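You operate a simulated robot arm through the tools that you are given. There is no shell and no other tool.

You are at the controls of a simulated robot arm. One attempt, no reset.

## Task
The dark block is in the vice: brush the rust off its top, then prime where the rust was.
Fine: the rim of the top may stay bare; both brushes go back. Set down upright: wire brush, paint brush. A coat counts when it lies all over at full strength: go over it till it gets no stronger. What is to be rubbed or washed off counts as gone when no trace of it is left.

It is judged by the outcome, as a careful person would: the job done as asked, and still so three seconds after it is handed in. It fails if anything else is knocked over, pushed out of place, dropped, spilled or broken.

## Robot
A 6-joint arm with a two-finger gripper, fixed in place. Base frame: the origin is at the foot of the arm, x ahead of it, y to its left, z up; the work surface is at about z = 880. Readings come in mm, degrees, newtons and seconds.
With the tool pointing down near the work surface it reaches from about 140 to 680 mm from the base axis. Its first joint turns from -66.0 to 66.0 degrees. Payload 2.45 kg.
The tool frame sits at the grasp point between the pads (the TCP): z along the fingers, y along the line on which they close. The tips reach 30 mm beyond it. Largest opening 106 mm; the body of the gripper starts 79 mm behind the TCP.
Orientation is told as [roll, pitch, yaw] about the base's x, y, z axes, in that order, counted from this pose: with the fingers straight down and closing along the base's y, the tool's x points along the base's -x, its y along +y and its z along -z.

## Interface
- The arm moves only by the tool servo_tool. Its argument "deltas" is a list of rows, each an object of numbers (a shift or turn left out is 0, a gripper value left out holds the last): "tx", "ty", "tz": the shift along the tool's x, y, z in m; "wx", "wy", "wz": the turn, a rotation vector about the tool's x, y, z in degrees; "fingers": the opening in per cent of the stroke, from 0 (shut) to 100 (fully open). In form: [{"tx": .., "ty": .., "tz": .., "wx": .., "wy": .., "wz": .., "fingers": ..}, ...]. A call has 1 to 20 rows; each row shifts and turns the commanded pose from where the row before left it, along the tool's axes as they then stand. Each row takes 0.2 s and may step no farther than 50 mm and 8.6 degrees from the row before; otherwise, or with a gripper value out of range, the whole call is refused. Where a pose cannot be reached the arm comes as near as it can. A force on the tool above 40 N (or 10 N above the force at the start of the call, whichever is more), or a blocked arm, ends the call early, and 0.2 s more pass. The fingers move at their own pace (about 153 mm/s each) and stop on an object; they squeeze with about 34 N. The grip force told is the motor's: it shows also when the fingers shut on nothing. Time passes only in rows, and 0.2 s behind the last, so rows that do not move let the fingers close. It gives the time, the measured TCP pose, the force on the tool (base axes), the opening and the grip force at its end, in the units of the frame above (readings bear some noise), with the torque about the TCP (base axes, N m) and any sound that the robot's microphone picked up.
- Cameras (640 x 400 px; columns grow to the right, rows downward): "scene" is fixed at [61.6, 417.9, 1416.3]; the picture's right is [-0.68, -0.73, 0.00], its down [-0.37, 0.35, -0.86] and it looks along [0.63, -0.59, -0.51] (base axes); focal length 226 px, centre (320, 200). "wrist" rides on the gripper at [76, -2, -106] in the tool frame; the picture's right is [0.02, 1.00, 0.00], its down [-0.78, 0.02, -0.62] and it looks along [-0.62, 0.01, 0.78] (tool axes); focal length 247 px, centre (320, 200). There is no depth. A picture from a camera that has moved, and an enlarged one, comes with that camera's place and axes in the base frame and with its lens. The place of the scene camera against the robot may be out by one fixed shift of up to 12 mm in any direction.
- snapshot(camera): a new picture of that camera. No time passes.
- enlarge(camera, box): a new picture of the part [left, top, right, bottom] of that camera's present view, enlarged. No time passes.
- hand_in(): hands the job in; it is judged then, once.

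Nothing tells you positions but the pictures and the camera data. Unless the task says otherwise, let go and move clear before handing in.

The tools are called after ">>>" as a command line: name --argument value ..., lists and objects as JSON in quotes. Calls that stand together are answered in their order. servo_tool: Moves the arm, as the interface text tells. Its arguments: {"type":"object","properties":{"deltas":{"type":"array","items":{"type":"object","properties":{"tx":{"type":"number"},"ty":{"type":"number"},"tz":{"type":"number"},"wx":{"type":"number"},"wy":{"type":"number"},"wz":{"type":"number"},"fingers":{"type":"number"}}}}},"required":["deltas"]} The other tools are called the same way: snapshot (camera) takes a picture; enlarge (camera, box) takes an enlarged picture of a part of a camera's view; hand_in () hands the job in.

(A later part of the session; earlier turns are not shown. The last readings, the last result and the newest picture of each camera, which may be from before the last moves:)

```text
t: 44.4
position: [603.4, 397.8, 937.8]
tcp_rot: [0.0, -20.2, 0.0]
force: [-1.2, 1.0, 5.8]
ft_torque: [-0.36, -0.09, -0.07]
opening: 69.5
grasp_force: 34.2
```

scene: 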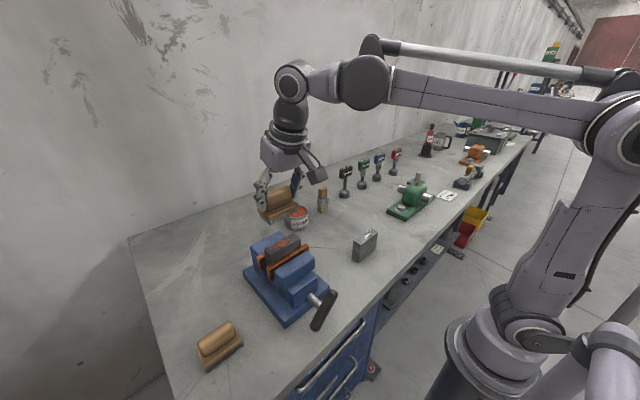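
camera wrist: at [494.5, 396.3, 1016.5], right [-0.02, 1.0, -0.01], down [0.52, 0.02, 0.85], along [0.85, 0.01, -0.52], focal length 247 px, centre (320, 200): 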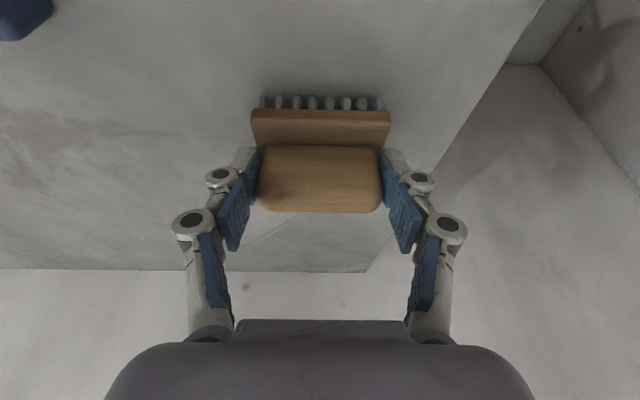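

The bristles are on the bench with light contact. I'll release the brush and back away along the tool axis.

>>> servo_tool --deltas '[{"fingers": 75}, {"fingers": 100}, {"fingers": 100}]'

>>> servo_tool --deltas '[{"tz": -0.01}, {"tz": -0.025}, {"tz": -0.03}, {"tz": -0.03}, {}]'

>>> snapshot --camera "wrist"

>>> enlarge --camera "scene" --box '[120, 180, 280, 310]'

```text
t: 45.2
position: [604.2, 397.4, 936.8]
tcp_rot: [0.0, -20.1, 0.0]
force: [0.1, -0.5, 0.9]
ft_torque: [-0.01, 0.02, 0.01]
opening: 106.0
grasp_force: 0.1
```

```text
t: 46.4
position: [570.6, 398.7, 1027.1]
tcp_rot: [0.1, -20.2, 0.0]
force: [0.1, 0.5, -0.6]
ft_torque: [0.01, 0.0, 0.0]
opening: 105.9
grasp_force: 0.0
```

```text
taken
camera wrist: at [462.1, 397.4, 1100.9], right [-0.02, 1.0, -0.01], down [0.52, 0.02, 0.85], along [0.85, 0.01, -0.52], focal length 247 px, centre (320, 200)
```

wrist: 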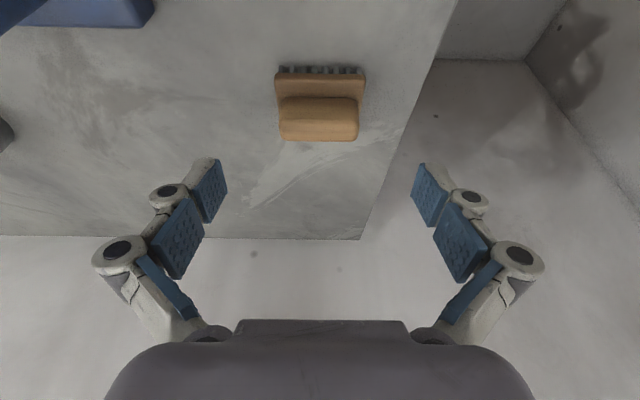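

```text
3.08 times, centred on (200, 245) of scene
camera zoom: at [61.6, 417.9, 1416.3], right [-0.68, -0.73, 0.0], down [-0.37, 0.35, -0.86], along [0.63, -0.59, -0.51], focal length 696 px, centre (689, 62)
```

zoom: 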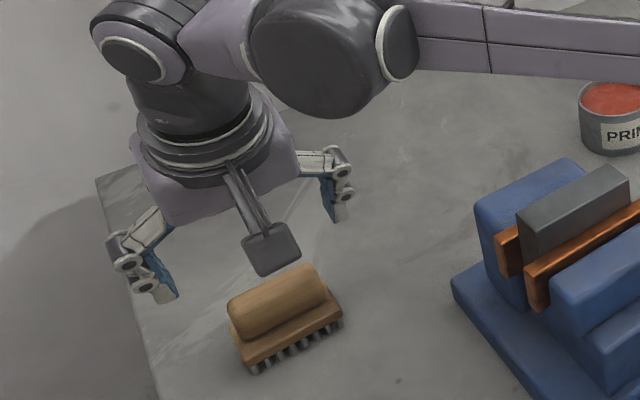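

The wire brush stands upright back in its original spot. Next I'll travel high across to the paint brush and primer tin for a closer look.

>>> servo_tool --deltas '[{"tx": -0.0008, "ty": -0.0372, "tz": -0.0245}, {"tx": -0.0008, "ty": -0.0372, "tz": -0.0245}, {"tx": -0.0008, "ty": -0.0372, "tz": -0.0245}, {"tx": -0.0008, "ty": -0.0372, "tz": -0.0245}, {"ty": -0.04}, {"ty": -0.04}, {"ty": -0.04}, {"ty": -0.04}, {"ty": -0.04}, {"ty": -0.04}, {"ty": -0.04}, {"ty": -0.04}, {"ty": -0.04}, {"ty": -0.03}, {}]'

>>> snapshot --camera "wrist"

>>> snapshot --camera "scene"

```text
t: 49.6
position: [539.2, -141.8, 1120.1]
tcp_rot: [0.2, -20.1, 0.1]
force: [1.0, -1.0, 0.3]
ft_torque: [-0.03, 0.02, 0.02]
opening: 106.2
grasp_force: 0.0
```

```text
taken
camera wrist: at [431.9, -143.1, 1193.5], right [-0.02, 1.0, -0.01], down [0.52, 0.02, 0.85], along [0.85, 0.01, -0.52], focal length 247 px, centre (320, 200)
```

wrist: 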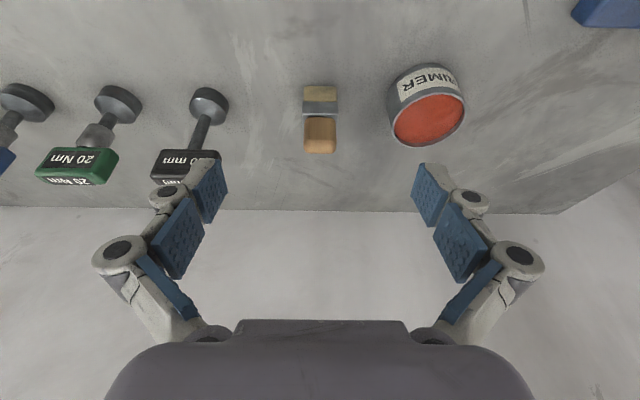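

```text
taken
```

scene: 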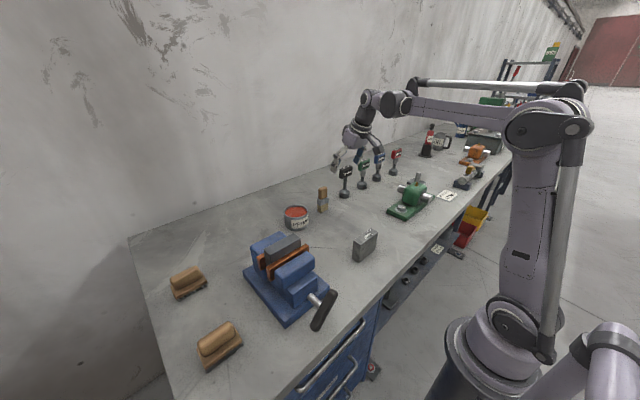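

>>> enlarge --camera "wrist" --box '[280, 70, 376, 160]'

>>> enlarge --camera "wrist" --box '[376, 50, 480, 150]'

>>> enlarge --camera "scene" --box '[280, 170, 360, 235]'

```text
4.44 times, centred on (328, 115) of wrist
camera zoom: at [431.9, -143.1, 1193.5], right [-0.02, 1.0, -0.01], down [0.52, 0.02, 0.85], along [0.85, 0.01, -0.52], focal length 1098 px, centre (284, 578)
```

zoom: 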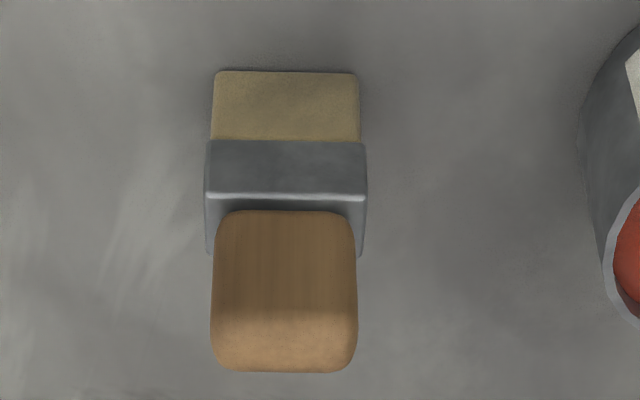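

```text
4.00 times, centred on (428, 100) of wrist
camera zoom: at [431.9, -143.1, 1193.5], right [-0.02, 1.0, -0.01], down [0.52, 0.02, 0.85], along [0.85, 0.01, -0.52], focal length 988 px, centre (-112, 600)
```

zoom: 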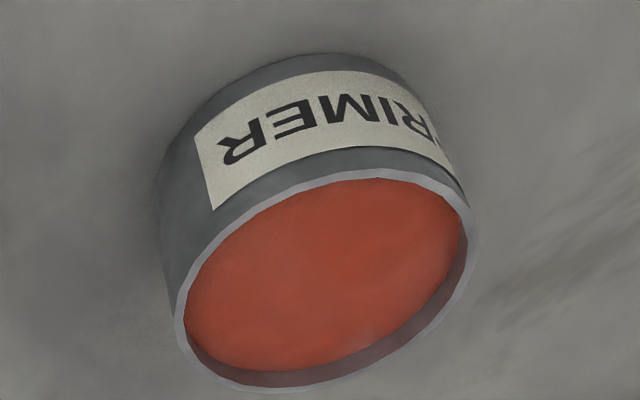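

```text
6.15 times, centred on (320, 202) of scene
camera zoom: at [61.6, 417.9, 1416.3], right [-0.68, -0.73, 0.0], down [-0.37, 0.35, -0.86], along [0.63, -0.59, -0.51], focal length 1392 px, centre (320, 185)
```

zoom: 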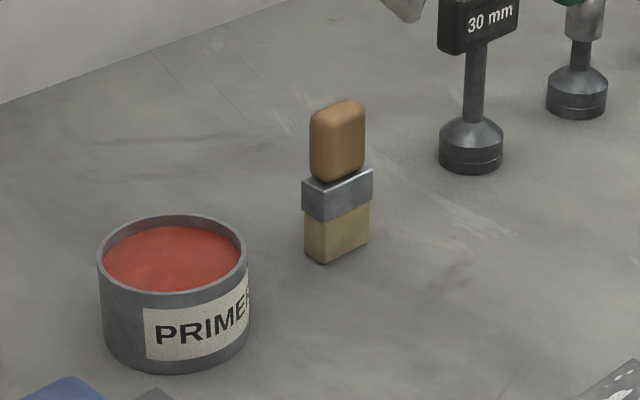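

The paint brush stands at about (652, −142). Its handle is about 39 mm wide in y at z 940–988, above a wider ferrule. The tin is centred near (647, −3), with its rim at z≈940 and the paint slightly below. I'll hover above the brush with the same tilt.

>>> servo_tool --deltas '[{"tx": -0.01315, "tz": 0.0279}, {"tx": -0.01315, "tz": 0.0279}, {"tx": -0.01315, "tz": 0.0279}, {"tx": -0.01315, "tz": 0.0279}, {}]'

>>> snapshot --camera "wrist"

>>> enlarge --camera "wrist" --box '[240, 50, 400, 200]'

```text
t: 50.8
position: [627.1, -139.8, 1032.2]
tcp_rot: [0.0, -20.1, 0.1]
force: [-0.2, 0.5, 0.5]
ft_torque: [-0.02, 0.03, 0.03]
opening: 105.7
grasp_force: 0.1
```

```text
taken
camera wrist: at [520.4, -141.7, 1106.3], right [-0.02, 1.0, -0.01], down [0.52, 0.02, 0.85], along [0.85, 0.01, -0.52], focal length 247 px, centre (320, 200)
```

wrist: 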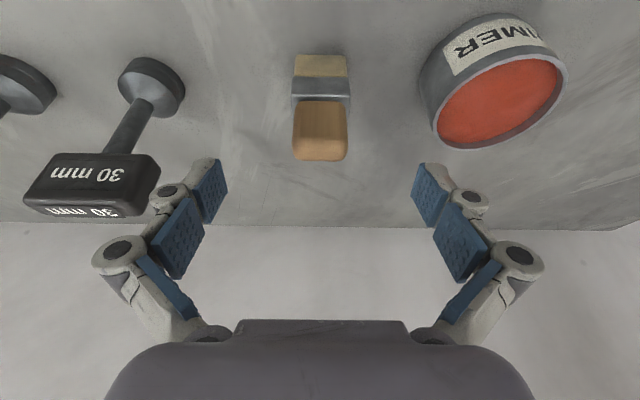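

```text
2.67 times, centred on (320, 125) of wrist
camera zoom: at [520.4, -141.7, 1106.3], right [-0.02, 1.0, -0.01], down [0.52, 0.02, 0.85], along [0.85, 0.01, -0.52], focal length 659 px, centre (320, 400)
```

zoom: 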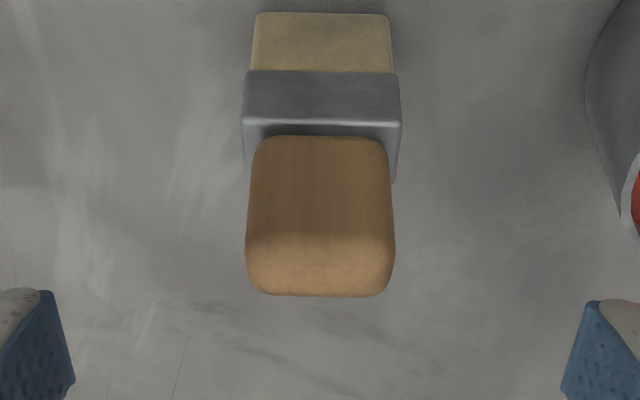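

Aligned. I'll descend around the handle with the tips staying just above the ferrule.

>>> servo_tool --deltas '[{"ty": -0.0006, "tz": 0.02}, {"ty": -0.0006, "tz": 0.02}, {"tz": 0.017}, {}]'

>>> snapshot --camera "wrist"

```text
t: 51.8
position: [646.6, -140.8, 978.5]
tcp_rot: [0.1, -20.0, 0.0]
force: [0.2, -0.2, 1.2]
ft_torque: [-0.02, 0.02, 0.01]
opening: 106.2
grasp_force: 0.0
```

```text
taken
camera wrist: at [539.3, -142.7, 1052.6], right [-0.02, 1.0, -0.01], down [0.52, 0.02, 0.85], along [0.85, 0.01, -0.52], focal length 247 px, centre (320, 200)
```

wrist: 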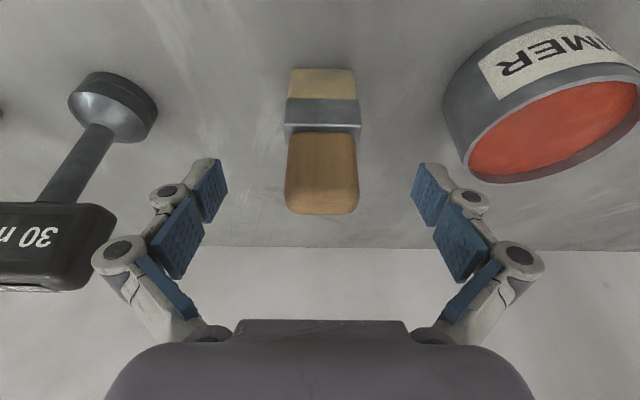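

>>> servo_tool --deltas '[{"tz": -0.006}, {}]'

>>> servo_tool --deltas '[{"fingers": 50}, {"fingers": 42}, {"fingers": 0}, {"fingers": 0}, {"fingers": 0}]'

>>> snapshot --camera "wrist"

```text
t: 52.4
position: [644.0, -143.0, 984.3]
tcp_rot: [0.1, -20.1, 0.0]
force: [0.2, 0.0, -0.2]
ft_torque: [0.01, 0.0, 0.02]
opening: 106.1
grasp_force: 0.0
```

```text
t: 53.6
position: [645.2, -141.1, 984.6]
tcp_rot: [0.1, -20.1, 0.0]
force: [-0.3, 1.8, 2.7]
ft_torque: [0.06, 0.06, -0.01]
opening: 39.3
grasp_force: 34.7
```

```text
taken
camera wrist: at [537.1, -142.7, 1058.8], right [-0.02, 1.0, -0.01], down [0.52, 0.02, 0.85], along [0.85, 0.01, -0.52], focal length 247 px, centre (320, 200)
```

wrist: 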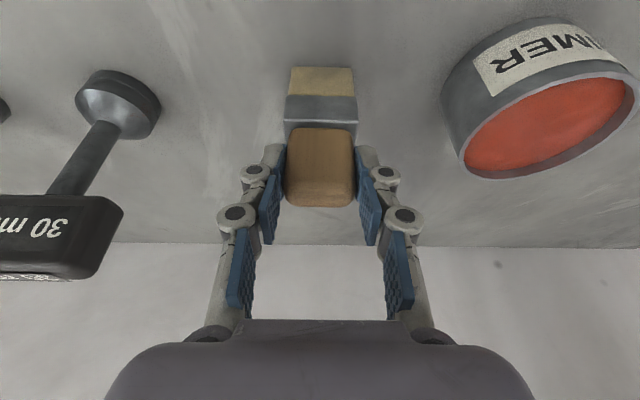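

The brush is gripped at 39.3 mm. I'll lift it straight up clear of the tin's rim height.

>>> servo_tool --deltas '[{"tx": -0.0034, "tz": -0.0094}, {"tx": -0.0069, "tz": -0.0188}, {"tx": -0.0103, "tz": -0.0282}, {"tx": -0.0103, "tz": -0.0282}, {}]'

>>> snapshot --camera "wrist"

>>> enlarge --camera "scene" --box '[260, 130, 400, 235]'

```text
t: 54.8
position: [644.0, -141.6, 1074.2]
tcp_rot: [0.0, -20.1, 0.1]
force: [-0.2, 0.2, -0.8]
ft_torque: [0.0, 0.02, -0.02]
opening: 39.6
grasp_force: 34.5
```

```text
taken
camera wrist: at [536.6, -143.1, 1148.5], right [-0.02, 1.0, -0.01], down [0.52, 0.02, 0.85], along [0.85, 0.01, -0.52], focal length 247 px, centre (320, 200)
```

wrist: 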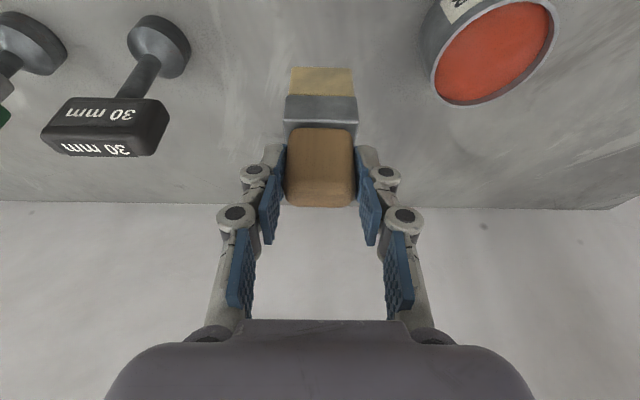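

```text
3.81 times, centred on (330, 182) of scene
camera zoom: at [61.7, 417.9, 1416.3], right [-0.68, -0.73, 0.0], down [-0.37, 0.35, -0.86], along [0.63, -0.59, -0.51], focal length 862 px, centre (282, 267)
```

zoom: 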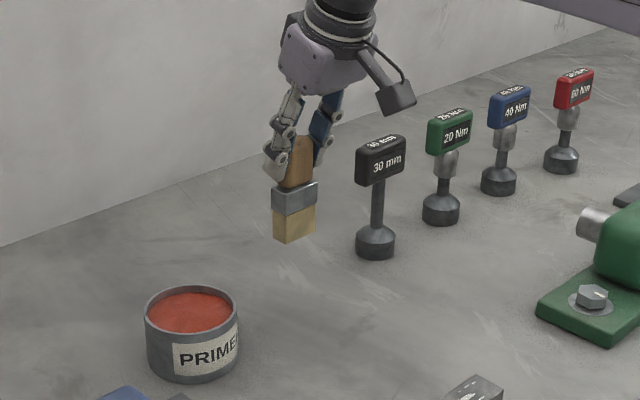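

The brush hangs vertical and clear. I'll move over the tin centre.

>>> servo_tool --deltas '[{"tx": 0.0008, "ty": 0.0347, "tz": -0.0003}, {"tx": 0.0008, "ty": 0.0347, "tz": -0.0003}, {"tx": 0.0008, "ty": 0.0347, "tz": -0.0003}, {"tx": 0.0008, "ty": 0.0347, "tz": -0.0003}, {}]'

>>> snapshot --camera "wrist"

>>> enlarge --camera "scene" --box '[240, 130, 380, 235]'

```text
t: 56.0
position: [642.3, -2.6, 1075.2]
tcp_rot: [0.0, -20.0, 0.0]
force: [0.5, 0.5, -1.8]
ft_torque: [0.01, 0.01, -0.04]
opening: 39.4
grasp_force: 34.1
```

```text
taken
camera wrist: at [534.0, -4.1, 1148.4], right [-0.02, 1.0, -0.01], down [0.52, 0.02, 0.85], along [0.85, 0.01, -0.52], focal length 247 px, centre (320, 200)
```

wrist: 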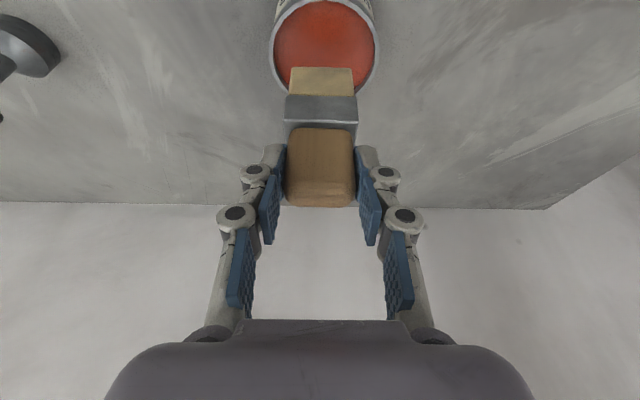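

```text
3.81 times, centred on (310, 182) of scene
camera zoom: at [61.6, 417.9, 1416.3], right [-0.68, -0.73, 0.0], down [-0.37, 0.35, -0.86], along [0.63, -0.59, -0.51], focal length 862 px, centre (358, 267)
```

zoom: 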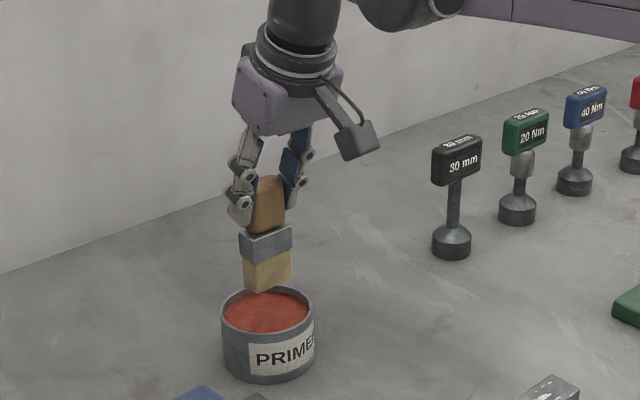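

>>> enlarge --camera "wrist" --box '[250, 0, 400, 110]'

```text
3.64 times, centred on (325, 55) of wrist
camera zoom: at [534.0, -4.1, 1148.4], right [-0.02, 1.0, -0.01], down [0.52, 0.02, 0.85], along [0.85, 0.01, -0.52], focal length 898 px, centre (302, 727)
```

zoom: 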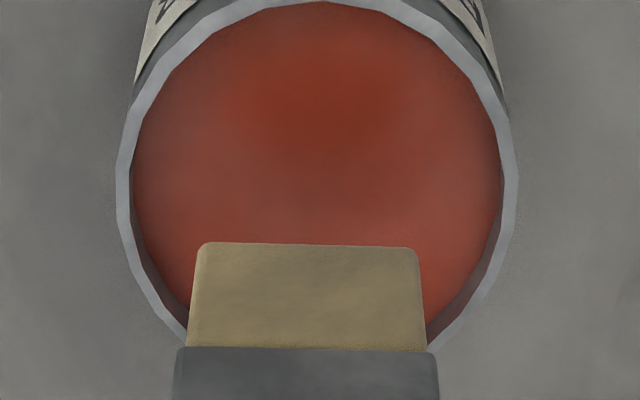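

The tin centre is about (652, −1) and the brush is a few mm off it. I'll centre it, then dip about 16 mm below the paint surface, keeping the ferrule clear.

>>> servo_tool --deltas '[{"tx": -0.0038, "ty": 0.002, "tz": 0.0014}, {"tx": 0.0051, "tz": 0.0141}, {"tx": 0.0051, "tz": 0.0141}, {}]'

>>> snapshot --camera "wrist"

>>> enlarge --camera "scene" --box '[250, 150, 350, 235]'

```text
t: 57.0
position: [645.9, -0.9, 1044.4]
tcp_rot: [0.1, -20.1, -0.1]
force: [0.4, -0.8, -1.5]
ft_torque: [0.0, 0.01, 0.01]
opening: 39.3
grasp_force: 33.6
```

```text
taken
camera wrist: at [538.4, -2.3, 1118.3], right [-0.02, 1.0, -0.01], down [0.52, 0.02, 0.85], along [0.85, 0.01, -0.52], focal length 247 px, centre (320, 200)
```

wrist: 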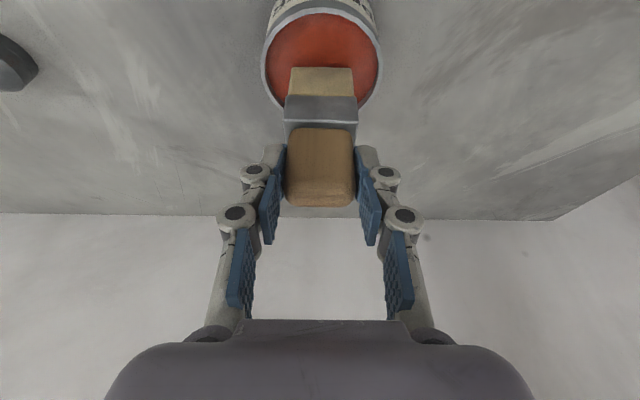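

```text
4.71 times, centred on (300, 192) of scene
camera zoom: at [61.7, 417.9, 1416.3], right [-0.68, -0.73, 0.0], down [-0.37, 0.35, -0.86], along [0.63, -0.59, -0.51], focal length 1065 px, centre (414, 235)
```

zoom: 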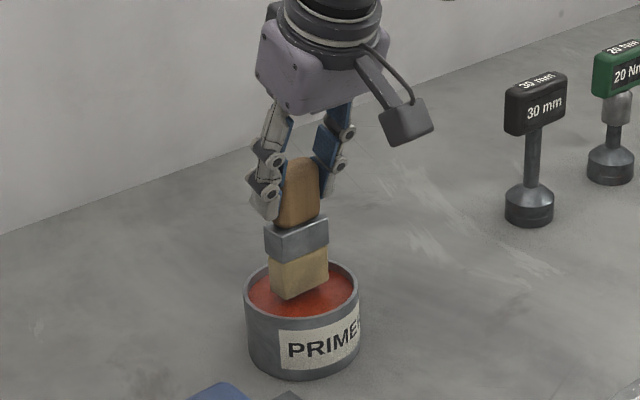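

>>> servo_tool --deltas '[{"tx": 0.0041, "tz": 0.0113}, {"tx": 0.0041, "tz": 0.0113}, {}, {}]'

>>> snapshot --camera "wrist"

>>> enlarge --camera "scene" --box '[250, 150, 350, 235]'

```text
t: 57.5
position: [646.4, -0.9, 1035.4]
tcp_rot: [0.0, -20.4, 0.0]
force: [-4.5, 0.9, 8.1]
ft_torque: [0.13, 0.3, 0.01]
opening: 39.2
grasp_force: 34.4
stopped in row 2: the force on the tool passed its limit at 49 N (the readings are from after the stop); the commanded pose is now the measured one
```

```text
taken
camera wrist: at [537.7, -1.9, 1108.9], right [-0.02, 1.0, -0.01], down [0.52, 0.02, 0.86], along [0.86, 0.01, -0.52], focal length 247 px, centre (320, 200)
```

wrist: 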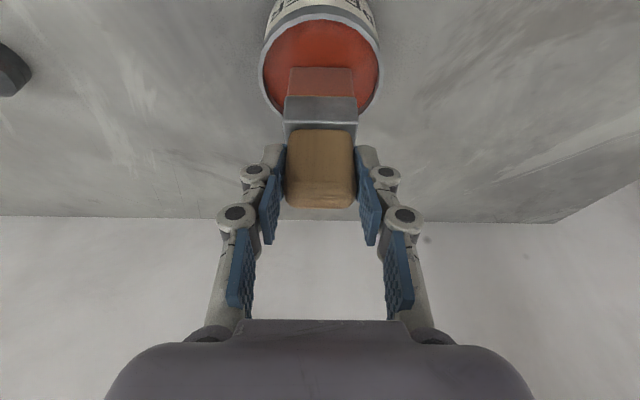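

```text
4.71 times, centred on (300, 192) of scene
camera zoom: at [61.3, 417.9, 1416.3], right [-0.68, -0.73, 0.0], down [-0.37, 0.35, -0.86], along [0.63, -0.59, -0.51], focal length 1065 px, centre (414, 235)
```

zoom: 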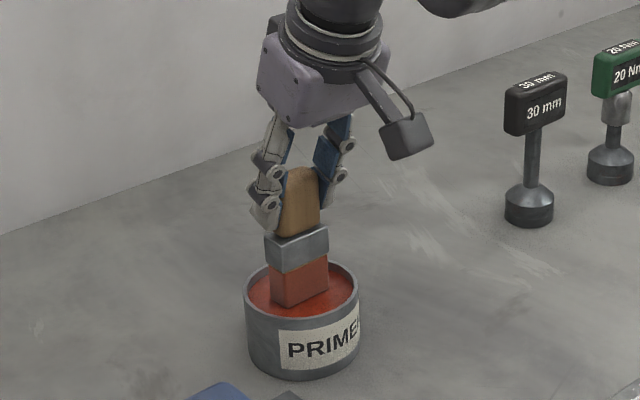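

The bristles touched the paint surface and are now loaded red; the paint acts as a firm surface at z≈931. I'll lift straight out and check the brush in the grip.

>>> servo_tool --deltas '[{"tx": -0.0017, "tz": -0.0047, "wy": 0.3}, {"tx": -0.0034, "tz": -0.0094}, {"tx": -0.0086, "tz": -0.0235}, {"tx": -0.0086, "tz": -0.0235}, {}]'

>>> snapshot --camera "wrist"

>>> enlarge --camera "scene" --box '[230, 120, 370, 235]'

```text
t: 58.7
position: [645.8, -1.9, 1099.6]
tcp_rot: [0.0, -20.1, 0.0]
force: [0.2, 0.1, -2.1]
ft_torque: [-0.01, 0.03, -0.02]
opening: 39.2
grasp_force: 33.6
```

```text
taken
camera wrist: at [538.5, -3.1, 1173.9], right [-0.02, 1.0, -0.01], down [0.52, 0.02, 0.85], along [0.85, 0.01, -0.52], focal length 247 px, centre (320, 200)
```

wrist: 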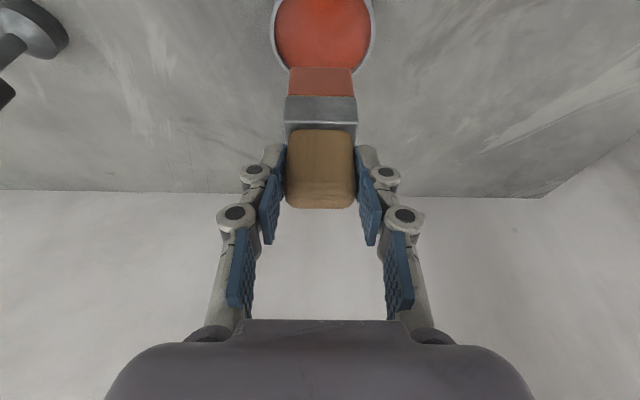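

```text
3.48 times, centred on (300, 178) of scene
camera zoom: at [61.7, 417.9, 1416.3], right [-0.68, -0.73, 0.0], down [-0.37, 0.35, -0.86], along [0.63, -0.59, -0.51], focal length 787 px, centre (390, 278)
```

zoom: 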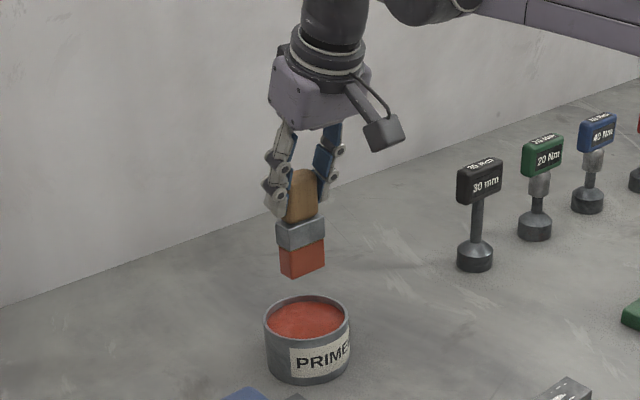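

Brush loaded and still straight. I'll move over the block.

>>> servo_tool --deltas '[{"tx": 0.0175, "ty": 0.0204, "tz": -0.015}, {"tx": 0.0175, "ty": 0.0204, "tz": -0.015}, {"tx": 0.0175, "ty": 0.0204, "tz": -0.015}, {"tx": 0.0175, "ty": 0.0204, "tz": -0.015}, {"tx": 0.0175, "ty": 0.0204, "tz": -0.015}, {"tx": 0.0175, "ty": 0.0204, "tz": -0.015}, {"tx": 0.0175, "ty": 0.0204, "tz": -0.015}, {"tx": 0.0175, "ty": 0.0204, "tz": -0.015}, {"tx": 0.0175, "ty": 0.0204, "tz": -0.015}, {"tx": 0.0175, "ty": 0.0204, "tz": -0.015}, {}]'

>>> snapshot --camera "wrist"

>>> enlarge --camera "wrist" --box '[240, 20, 400, 140]'

>>> enlarge --camera "scene" --box '[220, 180, 340, 280]'

```text
t: 61.1
position: [429.5, 203.6, 1181.1]
tcp_rot: [0.2, -20.1, 0.0]
force: [0.1, 0.6, -2.3]
ft_torque: [-0.03, -0.02, 0.01]
opening: 39.4
grasp_force: 34.6
```

```text
taken
camera wrist: at [322.4, 202.2, 1254.6], right [-0.02, 1.0, -0.01], down [0.52, 0.02, 0.85], along [0.85, 0.01, -0.52], focal length 247 px, centre (320, 200)
```

wrist: 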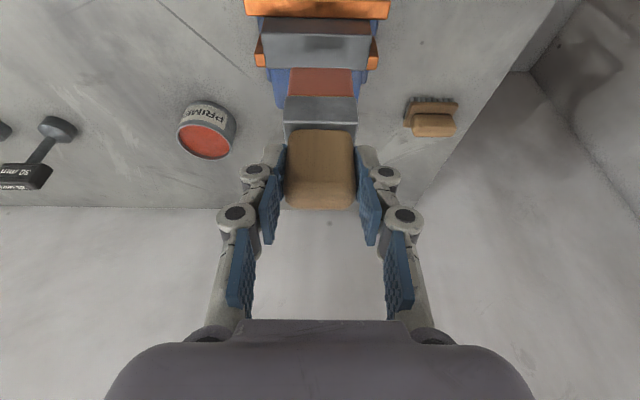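

```text
3.33 times, centred on (320, 80) of wrist
camera zoom: at [322.4, 202.2, 1254.6], right [-0.02, 1.0, -0.01], down [0.52, 0.02, 0.85], along [0.85, 0.01, -0.52], focal length 823 px, centre (320, 600)
```

zoom: 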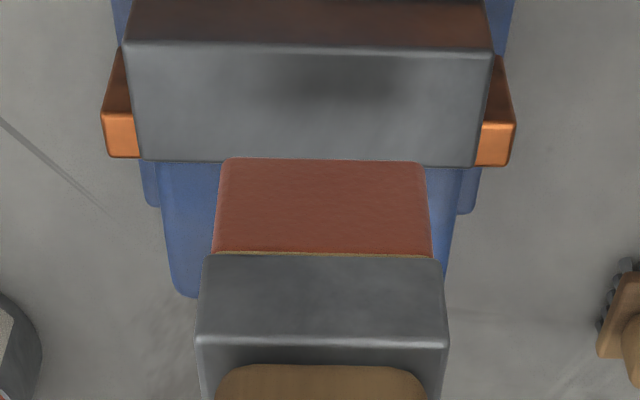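

```text
4.00 times, centred on (280, 230) of scene
camera zoom: at [61.6, 417.9, 1416.3], right [-0.68, -0.73, 0.0], down [-0.37, 0.35, -0.86], along [0.63, -0.59, -0.51], focal length 905 px, centre (480, 80)
```

zoom: 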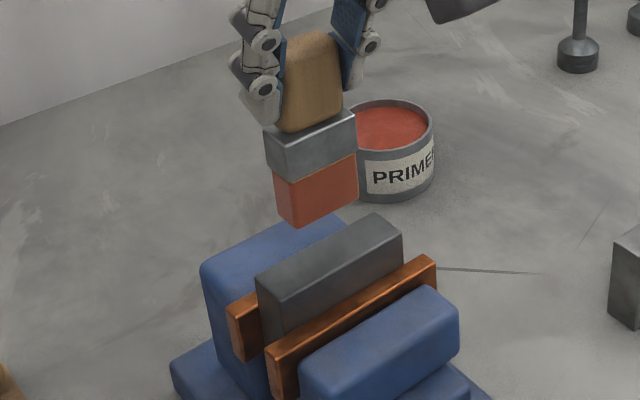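

The brush sits centred over the block, with its bristle bottom at about z=1077. I'll paint in two x-lanes (centres ≈431.5 and 440) with y-strokes between about 187 and 217, lowering to just above contact first.

>>> servo_tool --deltas '[{"tx": 0.008, "tz": 0.0147}, {"tx": 0.008, "tz": 0.0147}, {}]'

>>> servo_tool --deltas '[{"tx": 0.0007, "tz": 0.0019}, {}]'

>>> enlarge --camera "wrist" --box '[240, 20, 400, 140]'

```text
t: 61.9
position: [425.1, 203.7, 1146.8]
tcp_rot: [0.1, -20.1, 0.0]
force: [0.0, 0.8, -2.0]
ft_torque: [0.01, 0.04, 0.01]
opening: 39.2
grasp_force: 33.8
```

```text
t: 62.5
position: [425.4, 203.6, 1144.8]
tcp_rot: [0.2, -20.1, 0.1]
force: [0.8, 0.2, -1.7]
ft_torque: [-0.01, 0.03, -0.01]
opening: 39.2
grasp_force: 33.8
```

```text
3.33 times, centred on (320, 80) of wrist
camera zoom: at [317.7, 202.1, 1219.6], right [-0.02, 1.0, -0.01], down [0.52, 0.02, 0.85], along [0.85, 0.01, -0.52], focal length 823 px, centre (320, 600)
```

zoom: 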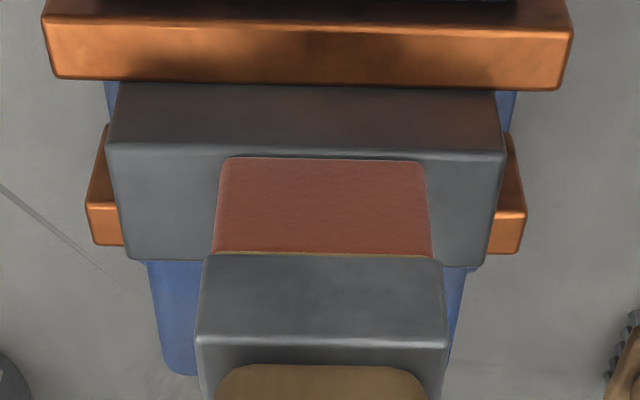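

>>> servo_tool --deltas '[{"tx": 0.0004, "tz": 0.001}, {}]'

>>> servo_tool --deltas '[{"tx": 0.0003, "tz": 0.0008}, {}]'

```text
t: 63.1
position: [424.8, 204.1, 1144.5]
tcp_rot: [0.1, -20.1, 0.0]
force: [0.2, -0.5, -1.1]
ft_torque: [-0.02, 0.0, 0.02]
opening: 39.2
grasp_force: 34.2
```

```text
t: 63.7
position: [425.6, 204.1, 1144.0]
tcp_rot: [0.1, -20.1, 0.0]
force: [0.5, 0.4, -1.4]
ft_torque: [0.04, 0.0, 0.01]
opening: 39.4
grasp_force: 34.5
```

>>> servo_tool --deltas '[{"tx": 0.0003, "tz": 0.0008}, {}]'

>>> servo_tool --deltas '[{"tx": 0.0003, "tz": 0.0008}, {}]'

```text
t: 64.3
position: [425.3, 203.8, 1143.7]
tcp_rot: [0.1, -20.2, 0.0]
force: [-1.2, 0.0, 10.2]
ft_torque: [-0.02, -0.06, -0.01]
opening: 39.4
grasp_force: 33.9
```

```text
t: 64.9
position: [424.9, 204.2, 1142.9]
tcp_rot: [0.2, -20.3, 0.0]
force: [-3.7, 0.5, 36.8]
ft_torque: [-0.05, -0.06, 0.0]
opening: 39.3
grasp_force: 34.2
```

Contact reached, slightly too firm. I'll ease up and make the first-lane strokes.

>>> servo_tool --deltas '[{"tx": -0.0003, "tz": -0.0008}, {"ty": 0.006}, {"ty": 0.007}, {"ty": -0.008}, {"ty": -0.008}, {"ty": -0.008}, {"ty": -0.006}, {"ty": 0.008}, {"ty": 0.008}, {"ty": 0.008}, {"ty": 0.006}, {"ty": -0.008}, {"ty": -0.008}, {}]'

>>> enlarge --camera "wrist" --box '[240, 20, 400, 140]'

>>> enlarge --camera "scene" --box '[220, 180, 340, 280]'

```text
t: 67.9
position: [425.3, 201.6, 1141.7]
tcp_rot: [0.1, -20.2, 0.0]
force: [-1.4, 12.7, 30.7]
ft_torque: [0.69, -0.11, 0.08]
opening: 39.2
grasp_force: 33.6
```

```text
3.33 times, centred on (320, 80) of wrist
camera zoom: at [316.8, 199.6, 1216.8], right [-0.02, 1.0, 0.0], down [0.52, 0.01, 0.85], along [0.85, 0.02, -0.52], focal length 823 px, centre (320, 600)
```

zoom: 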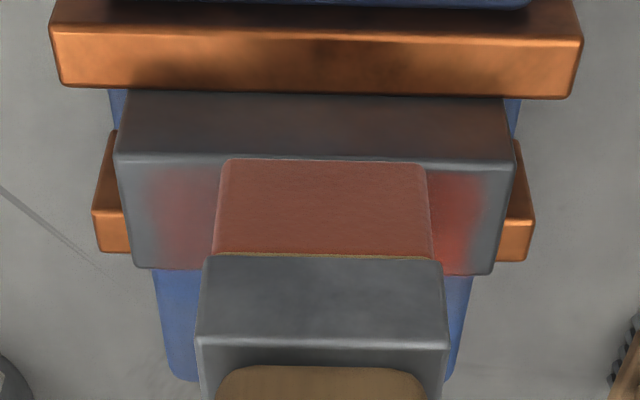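

```text
4.00 times, centred on (280, 230) of scene
camera zoom: at [61.1, 418.0, 1416.3], right [-0.68, -0.73, 0.0], down [-0.37, 0.35, -0.86], along [0.63, -0.59, -0.51], focal length 905 px, centre (480, 80)
```

zoom: 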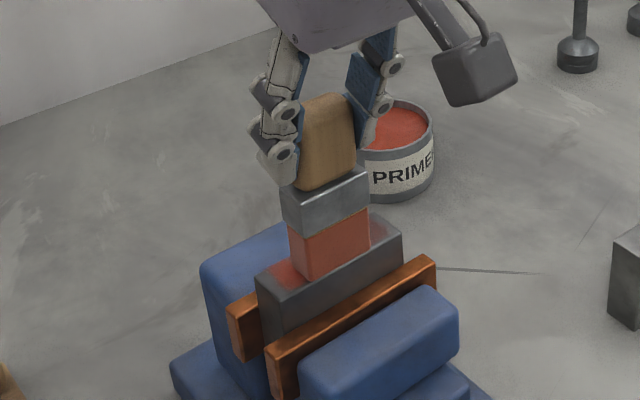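

Primer is going on and building up with each pass. I'll lighten the pressure slightly and continue through both lanes.

>>> servo_tool --deltas '[{"tx": -0.0002, "tz": -0.0006}, {"ty": -0.008}, {"ty": -0.007}, {"ty": 0.008}, {"ty": 0.008}, {"ty": 0.008}, {"ty": 0.007}, {"tx": -0.004, "tz": 0.0014}, {"tx": -0.004, "tz": 0.0014}, {"ty": -0.008}, {"ty": -0.008}, {"ty": -0.008}, {"ty": -0.007}, {"ty": 0.008}, {"ty": 0.008}, {"ty": 0.008}, {"ty": 0.007}, {"ty": -0.008}, {"ty": -0.006}, {}]'

>>> enlarge --camera "wrist" --box '[240, 20, 400, 140]'

```text
t: 72.1
position: [434.0, 201.3, 1142.3]
tcp_rot: [0.0, -20.0, 0.0]
force: [0.6, 0.8, -2.1]
ft_torque: [-0.01, 0.03, 0.0]
opening: 39.4
grasp_force: 33.8
```

```text
3.33 times, centred on (320, 80) of wrist
camera zoom: at [326.1, 201.0, 1217.6], right [-0.02, 1.0, -0.01], down [0.52, 0.02, 0.85], along [0.85, 0.01, -0.52], focal length 823 px, centre (320, 600)
```

zoom: 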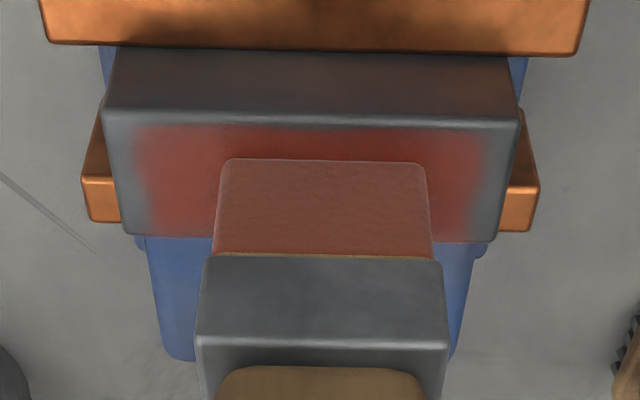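

Lane two has lost contact, so I'll lower in small steps to regain it.

>>> servo_tool --deltas '[{"tx": 0.0002, "tz": 0.0005}, {}]'

>>> servo_tool --deltas '[{"tx": 0.0001, "tz": 0.0004}, {}]'

```text
t: 72.7
position: [434.2, 201.9, 1142.4]
tcp_rot: [0.1, -20.2, 0.0]
force: [-0.5, -1.0, 0.2]
ft_torque: [-0.02, -0.07, 0.02]
opening: 39.3
grasp_force: 33.9
```

```text
t: 73.3
position: [433.8, 202.1, 1141.4]
tcp_rot: [0.2, -20.2, 0.0]
force: [-0.5, -1.2, 5.1]
ft_torque: [-0.14, -0.05, -0.02]
opening: 39.3
grasp_force: 33.8
```

>>> servo_tool --deltas '[{"ty": -0.008}, {"ty": -0.007}, {"ty": 0.008}, {"ty": 0.008}, {"ty": 0.008}, {"ty": 0.007}, {"ty": -0.008}, {"ty": -0.008}, {"ty": -0.008}, {"ty": -0.007}, {"ty": 0.008}, {"ty": 0.008}, {"ty": 0.008}, {"ty": 0.007}, {"ty": -0.008}, {"ty": -0.008}, {}]'

>>> enlarge --camera "wrist" --box '[240, 20, 400, 140]'

>>> enlarge --camera "scene" --box '[240, 205, 320, 265]'

```text
t: 76.9
position: [433.5, 203.3, 1142.9]
tcp_rot: [0.2, -20.0, 0.1]
force: [-0.7, 8.5, 20.0]
ft_torque: [0.61, -0.17, 0.11]
opening: 39.4
grasp_force: 34.4
```

```text
3.33 times, centred on (320, 80) of wrist
camera zoom: at [325.6, 201.5, 1216.8], right [-0.02, 1.0, -0.01], down [0.52, 0.02, 0.85], along [0.85, 0.02, -0.52], focal length 823 px, centre (320, 600)
```

zoom: 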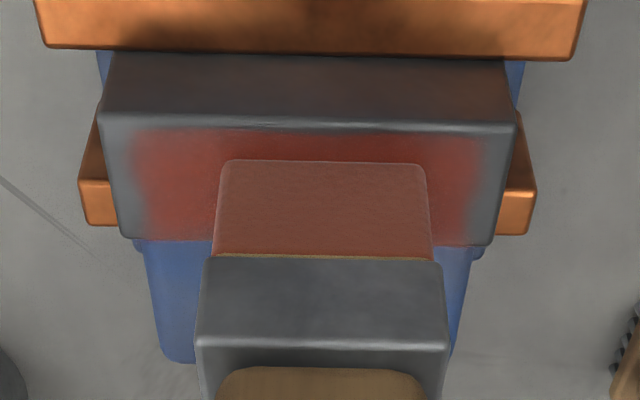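

```text
6.67 times, centred on (280, 235) of scene
camera zoom: at [61.3, 418.0, 1416.3], right [-0.68, -0.73, 0.0], down [-0.37, 0.35, -0.86], along [0.63, -0.59, -0.51], focal length 1508 px, centre (587, -33)
```

zoom: 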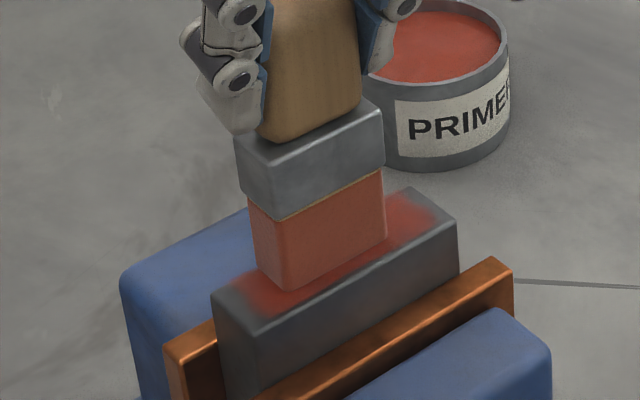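

I'll lift and inspect the coat.

>>> servo_tool --deltas '[{"tx": -0.0017, "tz": -0.0047}, {"tx": -0.0051, "tz": -0.0141}, {"tx": -0.0069, "tz": -0.0188}, {}]'

>>> enlarge --camera "wrist" --box '[240, 0, 400, 120]'

>>> enlarge --camera "scene" --box '[250, 220, 320, 270]'

>>> snapshot --camera "wrist"

```text
t: 77.9
position: [434.1, 202.6, 1182.7]
tcp_rot: [0.1, -20.1, 0.1]
force: [0.7, -0.2, -1.6]
ft_torque: [0.01, -0.01, 0.04]
opening: 39.1
grasp_force: 33.6
```

```text
3.33 times, centred on (320, 60) of wrist
camera zoom: at [326.0, 200.6, 1257.1], right [-0.02, 1.0, -0.01], down [0.52, 0.02, 0.85], along [0.85, 0.01, -0.52], focal length 823 px, centre (320, 667)
```

zoom: 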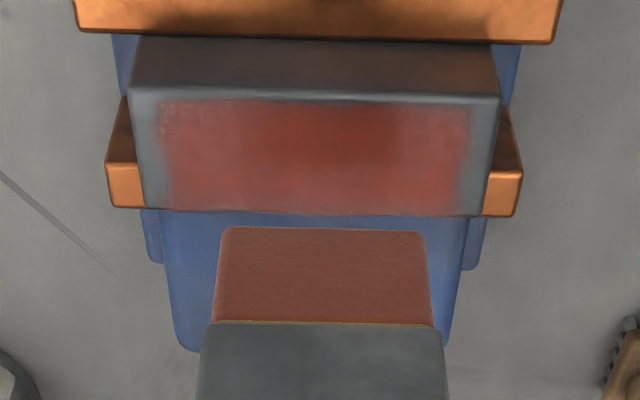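

```text
8.00 times, centred on (285, 245) of scene
camera zoom: at [61.6, 417.9, 1416.3], right [-0.68, -0.73, 0.0], down [-0.37, 0.35, -0.86], along [0.63, -0.59, -0.51], focal length 1810 px, centre (600, -160)
```

zoom: 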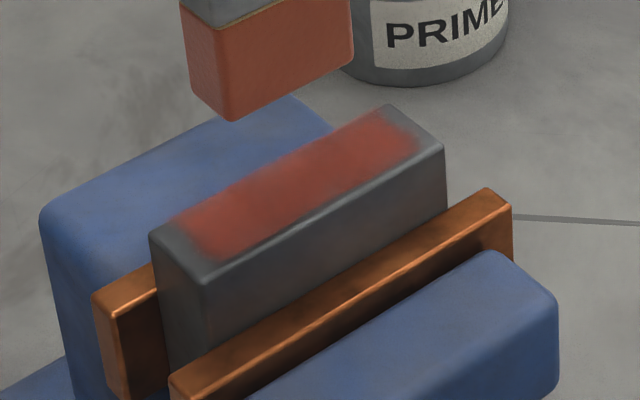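

```text
taken
camera wrist: at [326.0, 200.6, 1257.1], right [-0.02, 1.0, -0.01], down [0.52, 0.02, 0.85], along [0.85, 0.01, -0.52], focal length 247 px, centre (320, 200)
```

wrist: 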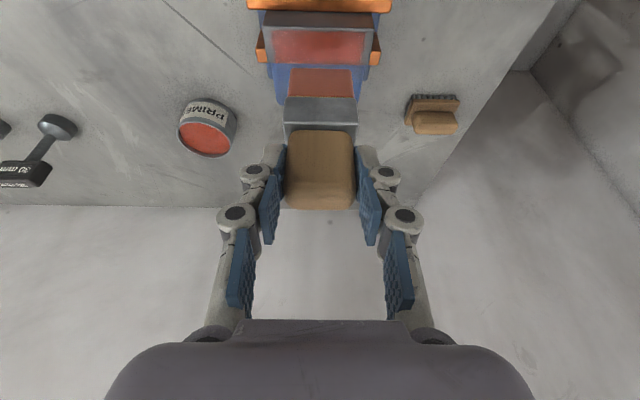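

The coat covers nearly all of the former rust area but has soft edges and may not be at full strength. I'll re-dip and go over it again.

>>> servo_tool --deltas '[{"tx": -0.01705, "ty": -0.0204, "tz": 0.01505}, {"tx": -0.01705, "ty": -0.0204, "tz": 0.01505}, {"tx": -0.01705, "ty": -0.0204, "tz": 0.01505}, {"tx": -0.01705, "ty": -0.0204, "tz": 0.01505}, {"tx": -0.01705, "ty": -0.0204, "tz": 0.01505}, {"tx": -0.01705, "ty": -0.0204, "tz": 0.01505}, {"tx": -0.01705, "ty": -0.0204, "tz": 0.01505}, {"tx": -0.01705, "ty": -0.0204, "tz": 0.01505}, {"tx": -0.01705, "ty": -0.0204, "tz": 0.01505}, {"tx": -0.01705, "ty": -0.0204, "tz": 0.01505}, {}]'

>>> snapshot --camera "wrist"

>>> enlarge --camera "scene" --box '[230, 190, 330, 270]'

```text
t: 80.3
position: [645.6, -2.5, 1100.8]
tcp_rot: [0.0, -20.2, 0.0]
force: [-0.7, -0.3, -1.5]
ft_torque: [-0.02, 0.0, 0.03]
opening: 39.4
grasp_force: 33.9
```

```text
taken
camera wrist: at [538.5, -3.4, 1175.0], right [-0.02, 1.0, -0.01], down [0.52, 0.02, 0.85], along [0.85, 0.01, -0.52], focal length 247 px, centre (320, 200)
```

wrist: 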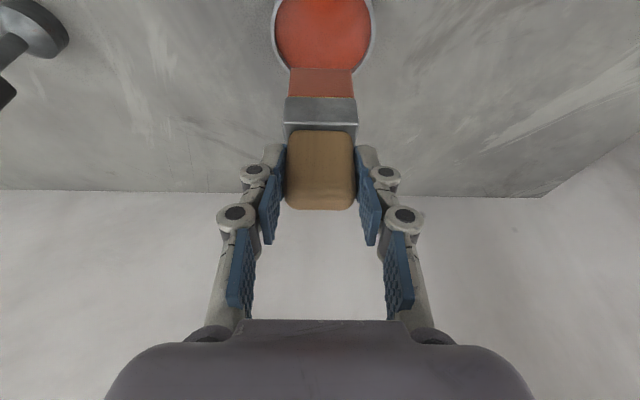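

```text
5.00 times, centred on (280, 230) of scene
camera zoom: at [61.7, 417.9, 1416.3], right [-0.68, -0.73, 0.0], down [-0.37, 0.35, -0.86], along [0.63, -0.59, -0.51], focal length 1131 px, centre (520, 50)
```

zoom: 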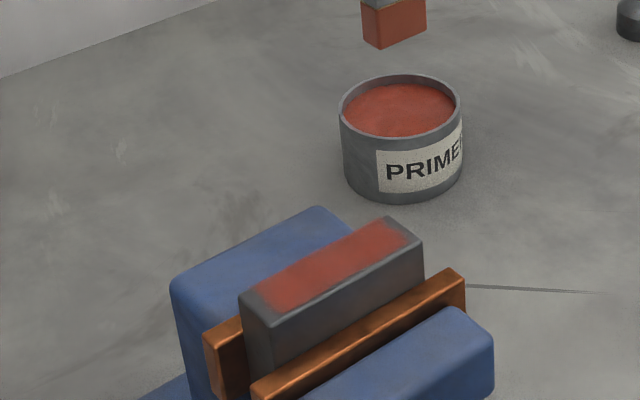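

>>> enlarge --camera "scene" --box '[272, 226, 320, 260]'

>>> servo_tool --deltas '[{"tx": 0.0068, "tz": 0.0188}, {"tx": 0.0068, "tz": 0.0188}, {"tx": 0.0051, "tz": 0.0141}, {"tx": 0.002, "tz": 0.0056}, {}]'

```text
11.76 times, centred on (296, 243) of scene
camera zoom: at [61.7, 417.9, 1416.3], right [-0.68, -0.73, 0.0], down [-0.37, 0.35, -0.86], along [0.63, -0.59, -0.51], focal length 2662 px, centre (602, -306)
```

zoom: 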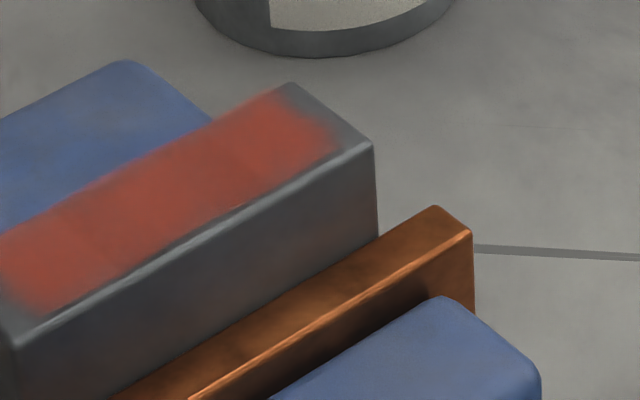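

```text
t: 81.5
position: [646.5, -1.6, 1038.3]
tcp_rot: [0.2, -20.0, 0.0]
force: [0.0, -0.3, -1.5]
ft_torque: [-0.02, -0.01, -0.02]
opening: 39.3
grasp_force: 33.7
```

>>> servo_tool --deltas '[{"tx": 0.0005, "tz": 0.0014}, {"tx": 0.0005, "tz": 0.0014}, {}]'

>>> servo_tool --deltas '[{"tx": 0.0005, "tz": 0.0014}, {}]'

```text
t: 82.3
position: [646.2, -1.2, 1036.9]
tcp_rot: [0.1, -20.2, 0.0]
force: [-0.4, 0.1, -3.0]
ft_torque: [-0.01, 0.01, 0.01]
opening: 39.3
grasp_force: 33.7
```

```text
t: 82.9
position: [645.8, -1.5, 1034.1]
tcp_rot: [0.2, -20.1, 0.0]
force: [0.2, -0.1, -1.4]
ft_torque: [0.0, 0.03, 0.04]
opening: 39.3
grasp_force: 34.3
```

>>> servo_tool --deltas '[{"tx": 0.0004, "tz": 0.001}, {}]'

>>> servo_tool --deltas '[{"tx": 0.0004, "tz": 0.001}, {}]'

>>> snapshot --camera "wrist"

```text
t: 83.5
position: [645.0, -1.5, 1034.4]
tcp_rot: [0.1, -20.3, 0.0]
force: [-2.4, 0.3, 13.8]
ft_torque: [-0.1, 0.03, 0.02]
opening: 39.4
grasp_force: 34.0
```

```text
t: 84.1
position: [647.1, -1.8, 1034.2]
tcp_rot: [0.1, -20.2, -0.1]
force: [-2.8, -0.3, 38.7]
ft_torque: [-0.1, 0.02, 0.01]
opening: 39.2
grasp_force: 34.1
```

```text
taken
camera wrist: at [537.8, -2.8, 1108.3], right [-0.02, 1.0, -0.01], down [0.52, 0.02, 0.85], along [0.85, 0.01, -0.52], focal length 247 px, centre (320, 200)
```

wrist: 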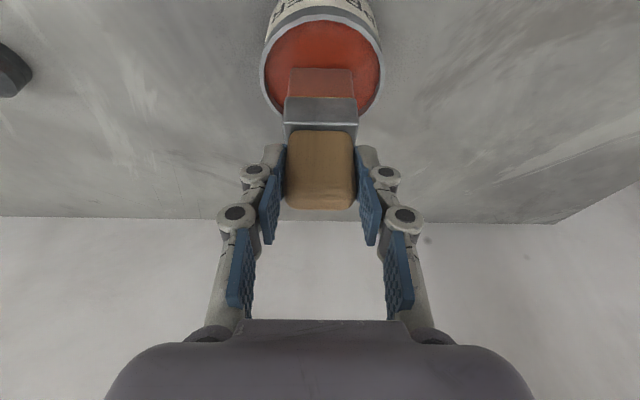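

Re-dipped. I'll lift out and return over the block.

>>> servo_tool --deltas '[{"tx": -0.0017, "tz": -0.0047}, {"tx": -0.0034, "tz": -0.0094}, {"tx": -0.0086, "tz": -0.0235}, {"tx": -0.0086, "tz": -0.0235}, {}]'

>>> servo_tool --deltas '[{"tx": 0.0175, "ty": 0.0204, "tz": -0.015}, {"tx": 0.0175, "ty": 0.0204, "tz": -0.015}, {"tx": 0.0175, "ty": 0.0204, "tz": -0.015}, {"tx": 0.0175, "ty": 0.0204, "tz": -0.015}, {"tx": 0.0175, "ty": 0.0204, "tz": -0.015}, {"tx": 0.0175, "ty": 0.0204, "tz": -0.015}, {"tx": 0.0175, "ty": 0.0204, "tz": -0.015}, {"tx": 0.0175, "ty": 0.0204, "tz": -0.015}, {"tx": 0.0175, "ty": 0.0204, "tz": -0.015}, {"tx": 0.0175, "ty": 0.0204, "tz": -0.015}, {}]'

>>> enlarge --camera "wrist" --box '[240, 0, 400, 120]'

```text
t: 85.3
position: [644.5, -1.7, 1096.7]
tcp_rot: [0.1, -20.1, 0.0]
force: [-0.6, 0.3, -1.7]
ft_torque: [-0.01, -0.01, -0.01]
opening: 39.1
grasp_force: 34.8
```

```text
t: 87.7
position: [430.7, 201.7, 1179.0]
tcp_rot: [0.1, -20.1, 0.0]
force: [-0.3, 0.2, -2.0]
ft_torque: [-0.03, 0.01, 0.05]
opening: 39.2
grasp_force: 33.8
```

```text
3.33 times, centred on (320, 60) of wrist
camera zoom: at [321.8, 200.9, 1252.7], right [-0.02, 1.0, -0.01], down [0.52, 0.02, 0.85], along [0.85, 0.01, -0.52], focal length 823 px, centre (320, 667)
```

zoom: 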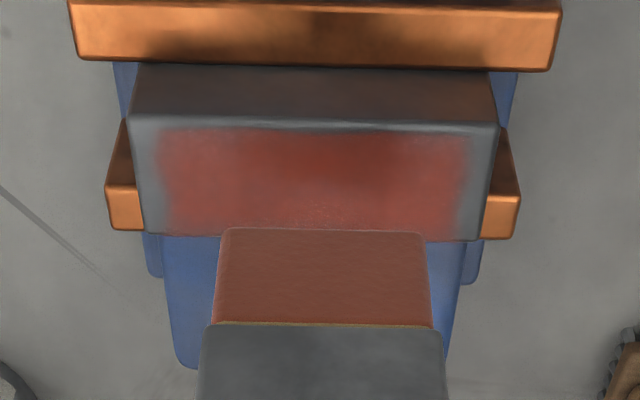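

>>> servo_tool --deltas '[{"tx": 0.0087, "ty": 0.001, "tz": 0.0144}, {"tx": 0.0087, "ty": 0.001, "tz": 0.0144}, {}]'

>>> servo_tool --deltas '[{"tx": 0.0007, "tz": 0.0019}, {}]'

```text
t: 88.5
position: [424.1, 203.4, 1145.8]
tcp_rot: [0.0, -20.2, 0.0]
force: [0.3, 0.0, -1.6]
ft_torque: [-0.01, 0.0, 0.02]
opening: 39.1
grasp_force: 33.6
```

```text
t: 89.1
position: [424.3, 204.9, 1143.3]
tcp_rot: [0.1, -20.2, -0.1]
force: [-0.1, -0.2, -1.3]
ft_torque: [-0.01, -0.01, 0.02]
opening: 39.3
grasp_force: 33.9
```

>>> servo_tool --deltas '[{"tx": 0.0002, "tz": 0.0006}, {}]'

```text
t: 89.7
position: [423.5, 203.7, 1143.2]
tcp_rot: [0.1, -20.1, 0.0]
force: [-0.8, -0.3, -0.4]
ft_torque: [-0.07, 0.04, -0.02]
opening: 39.4
grasp_force: 34.2
```

>>> servo_tool --deltas '[{"tx": 0.0002, "tz": 0.0005}, {}]'

```text
t: 90.3
position: [422.6, 204.2, 1142.9]
tcp_rot: [0.1, -20.1, -0.1]
force: [-2.0, -1.4, 9.7]
ft_torque: [-0.06, -0.06, 0.0]
opening: 39.1
grasp_force: 34.7
```

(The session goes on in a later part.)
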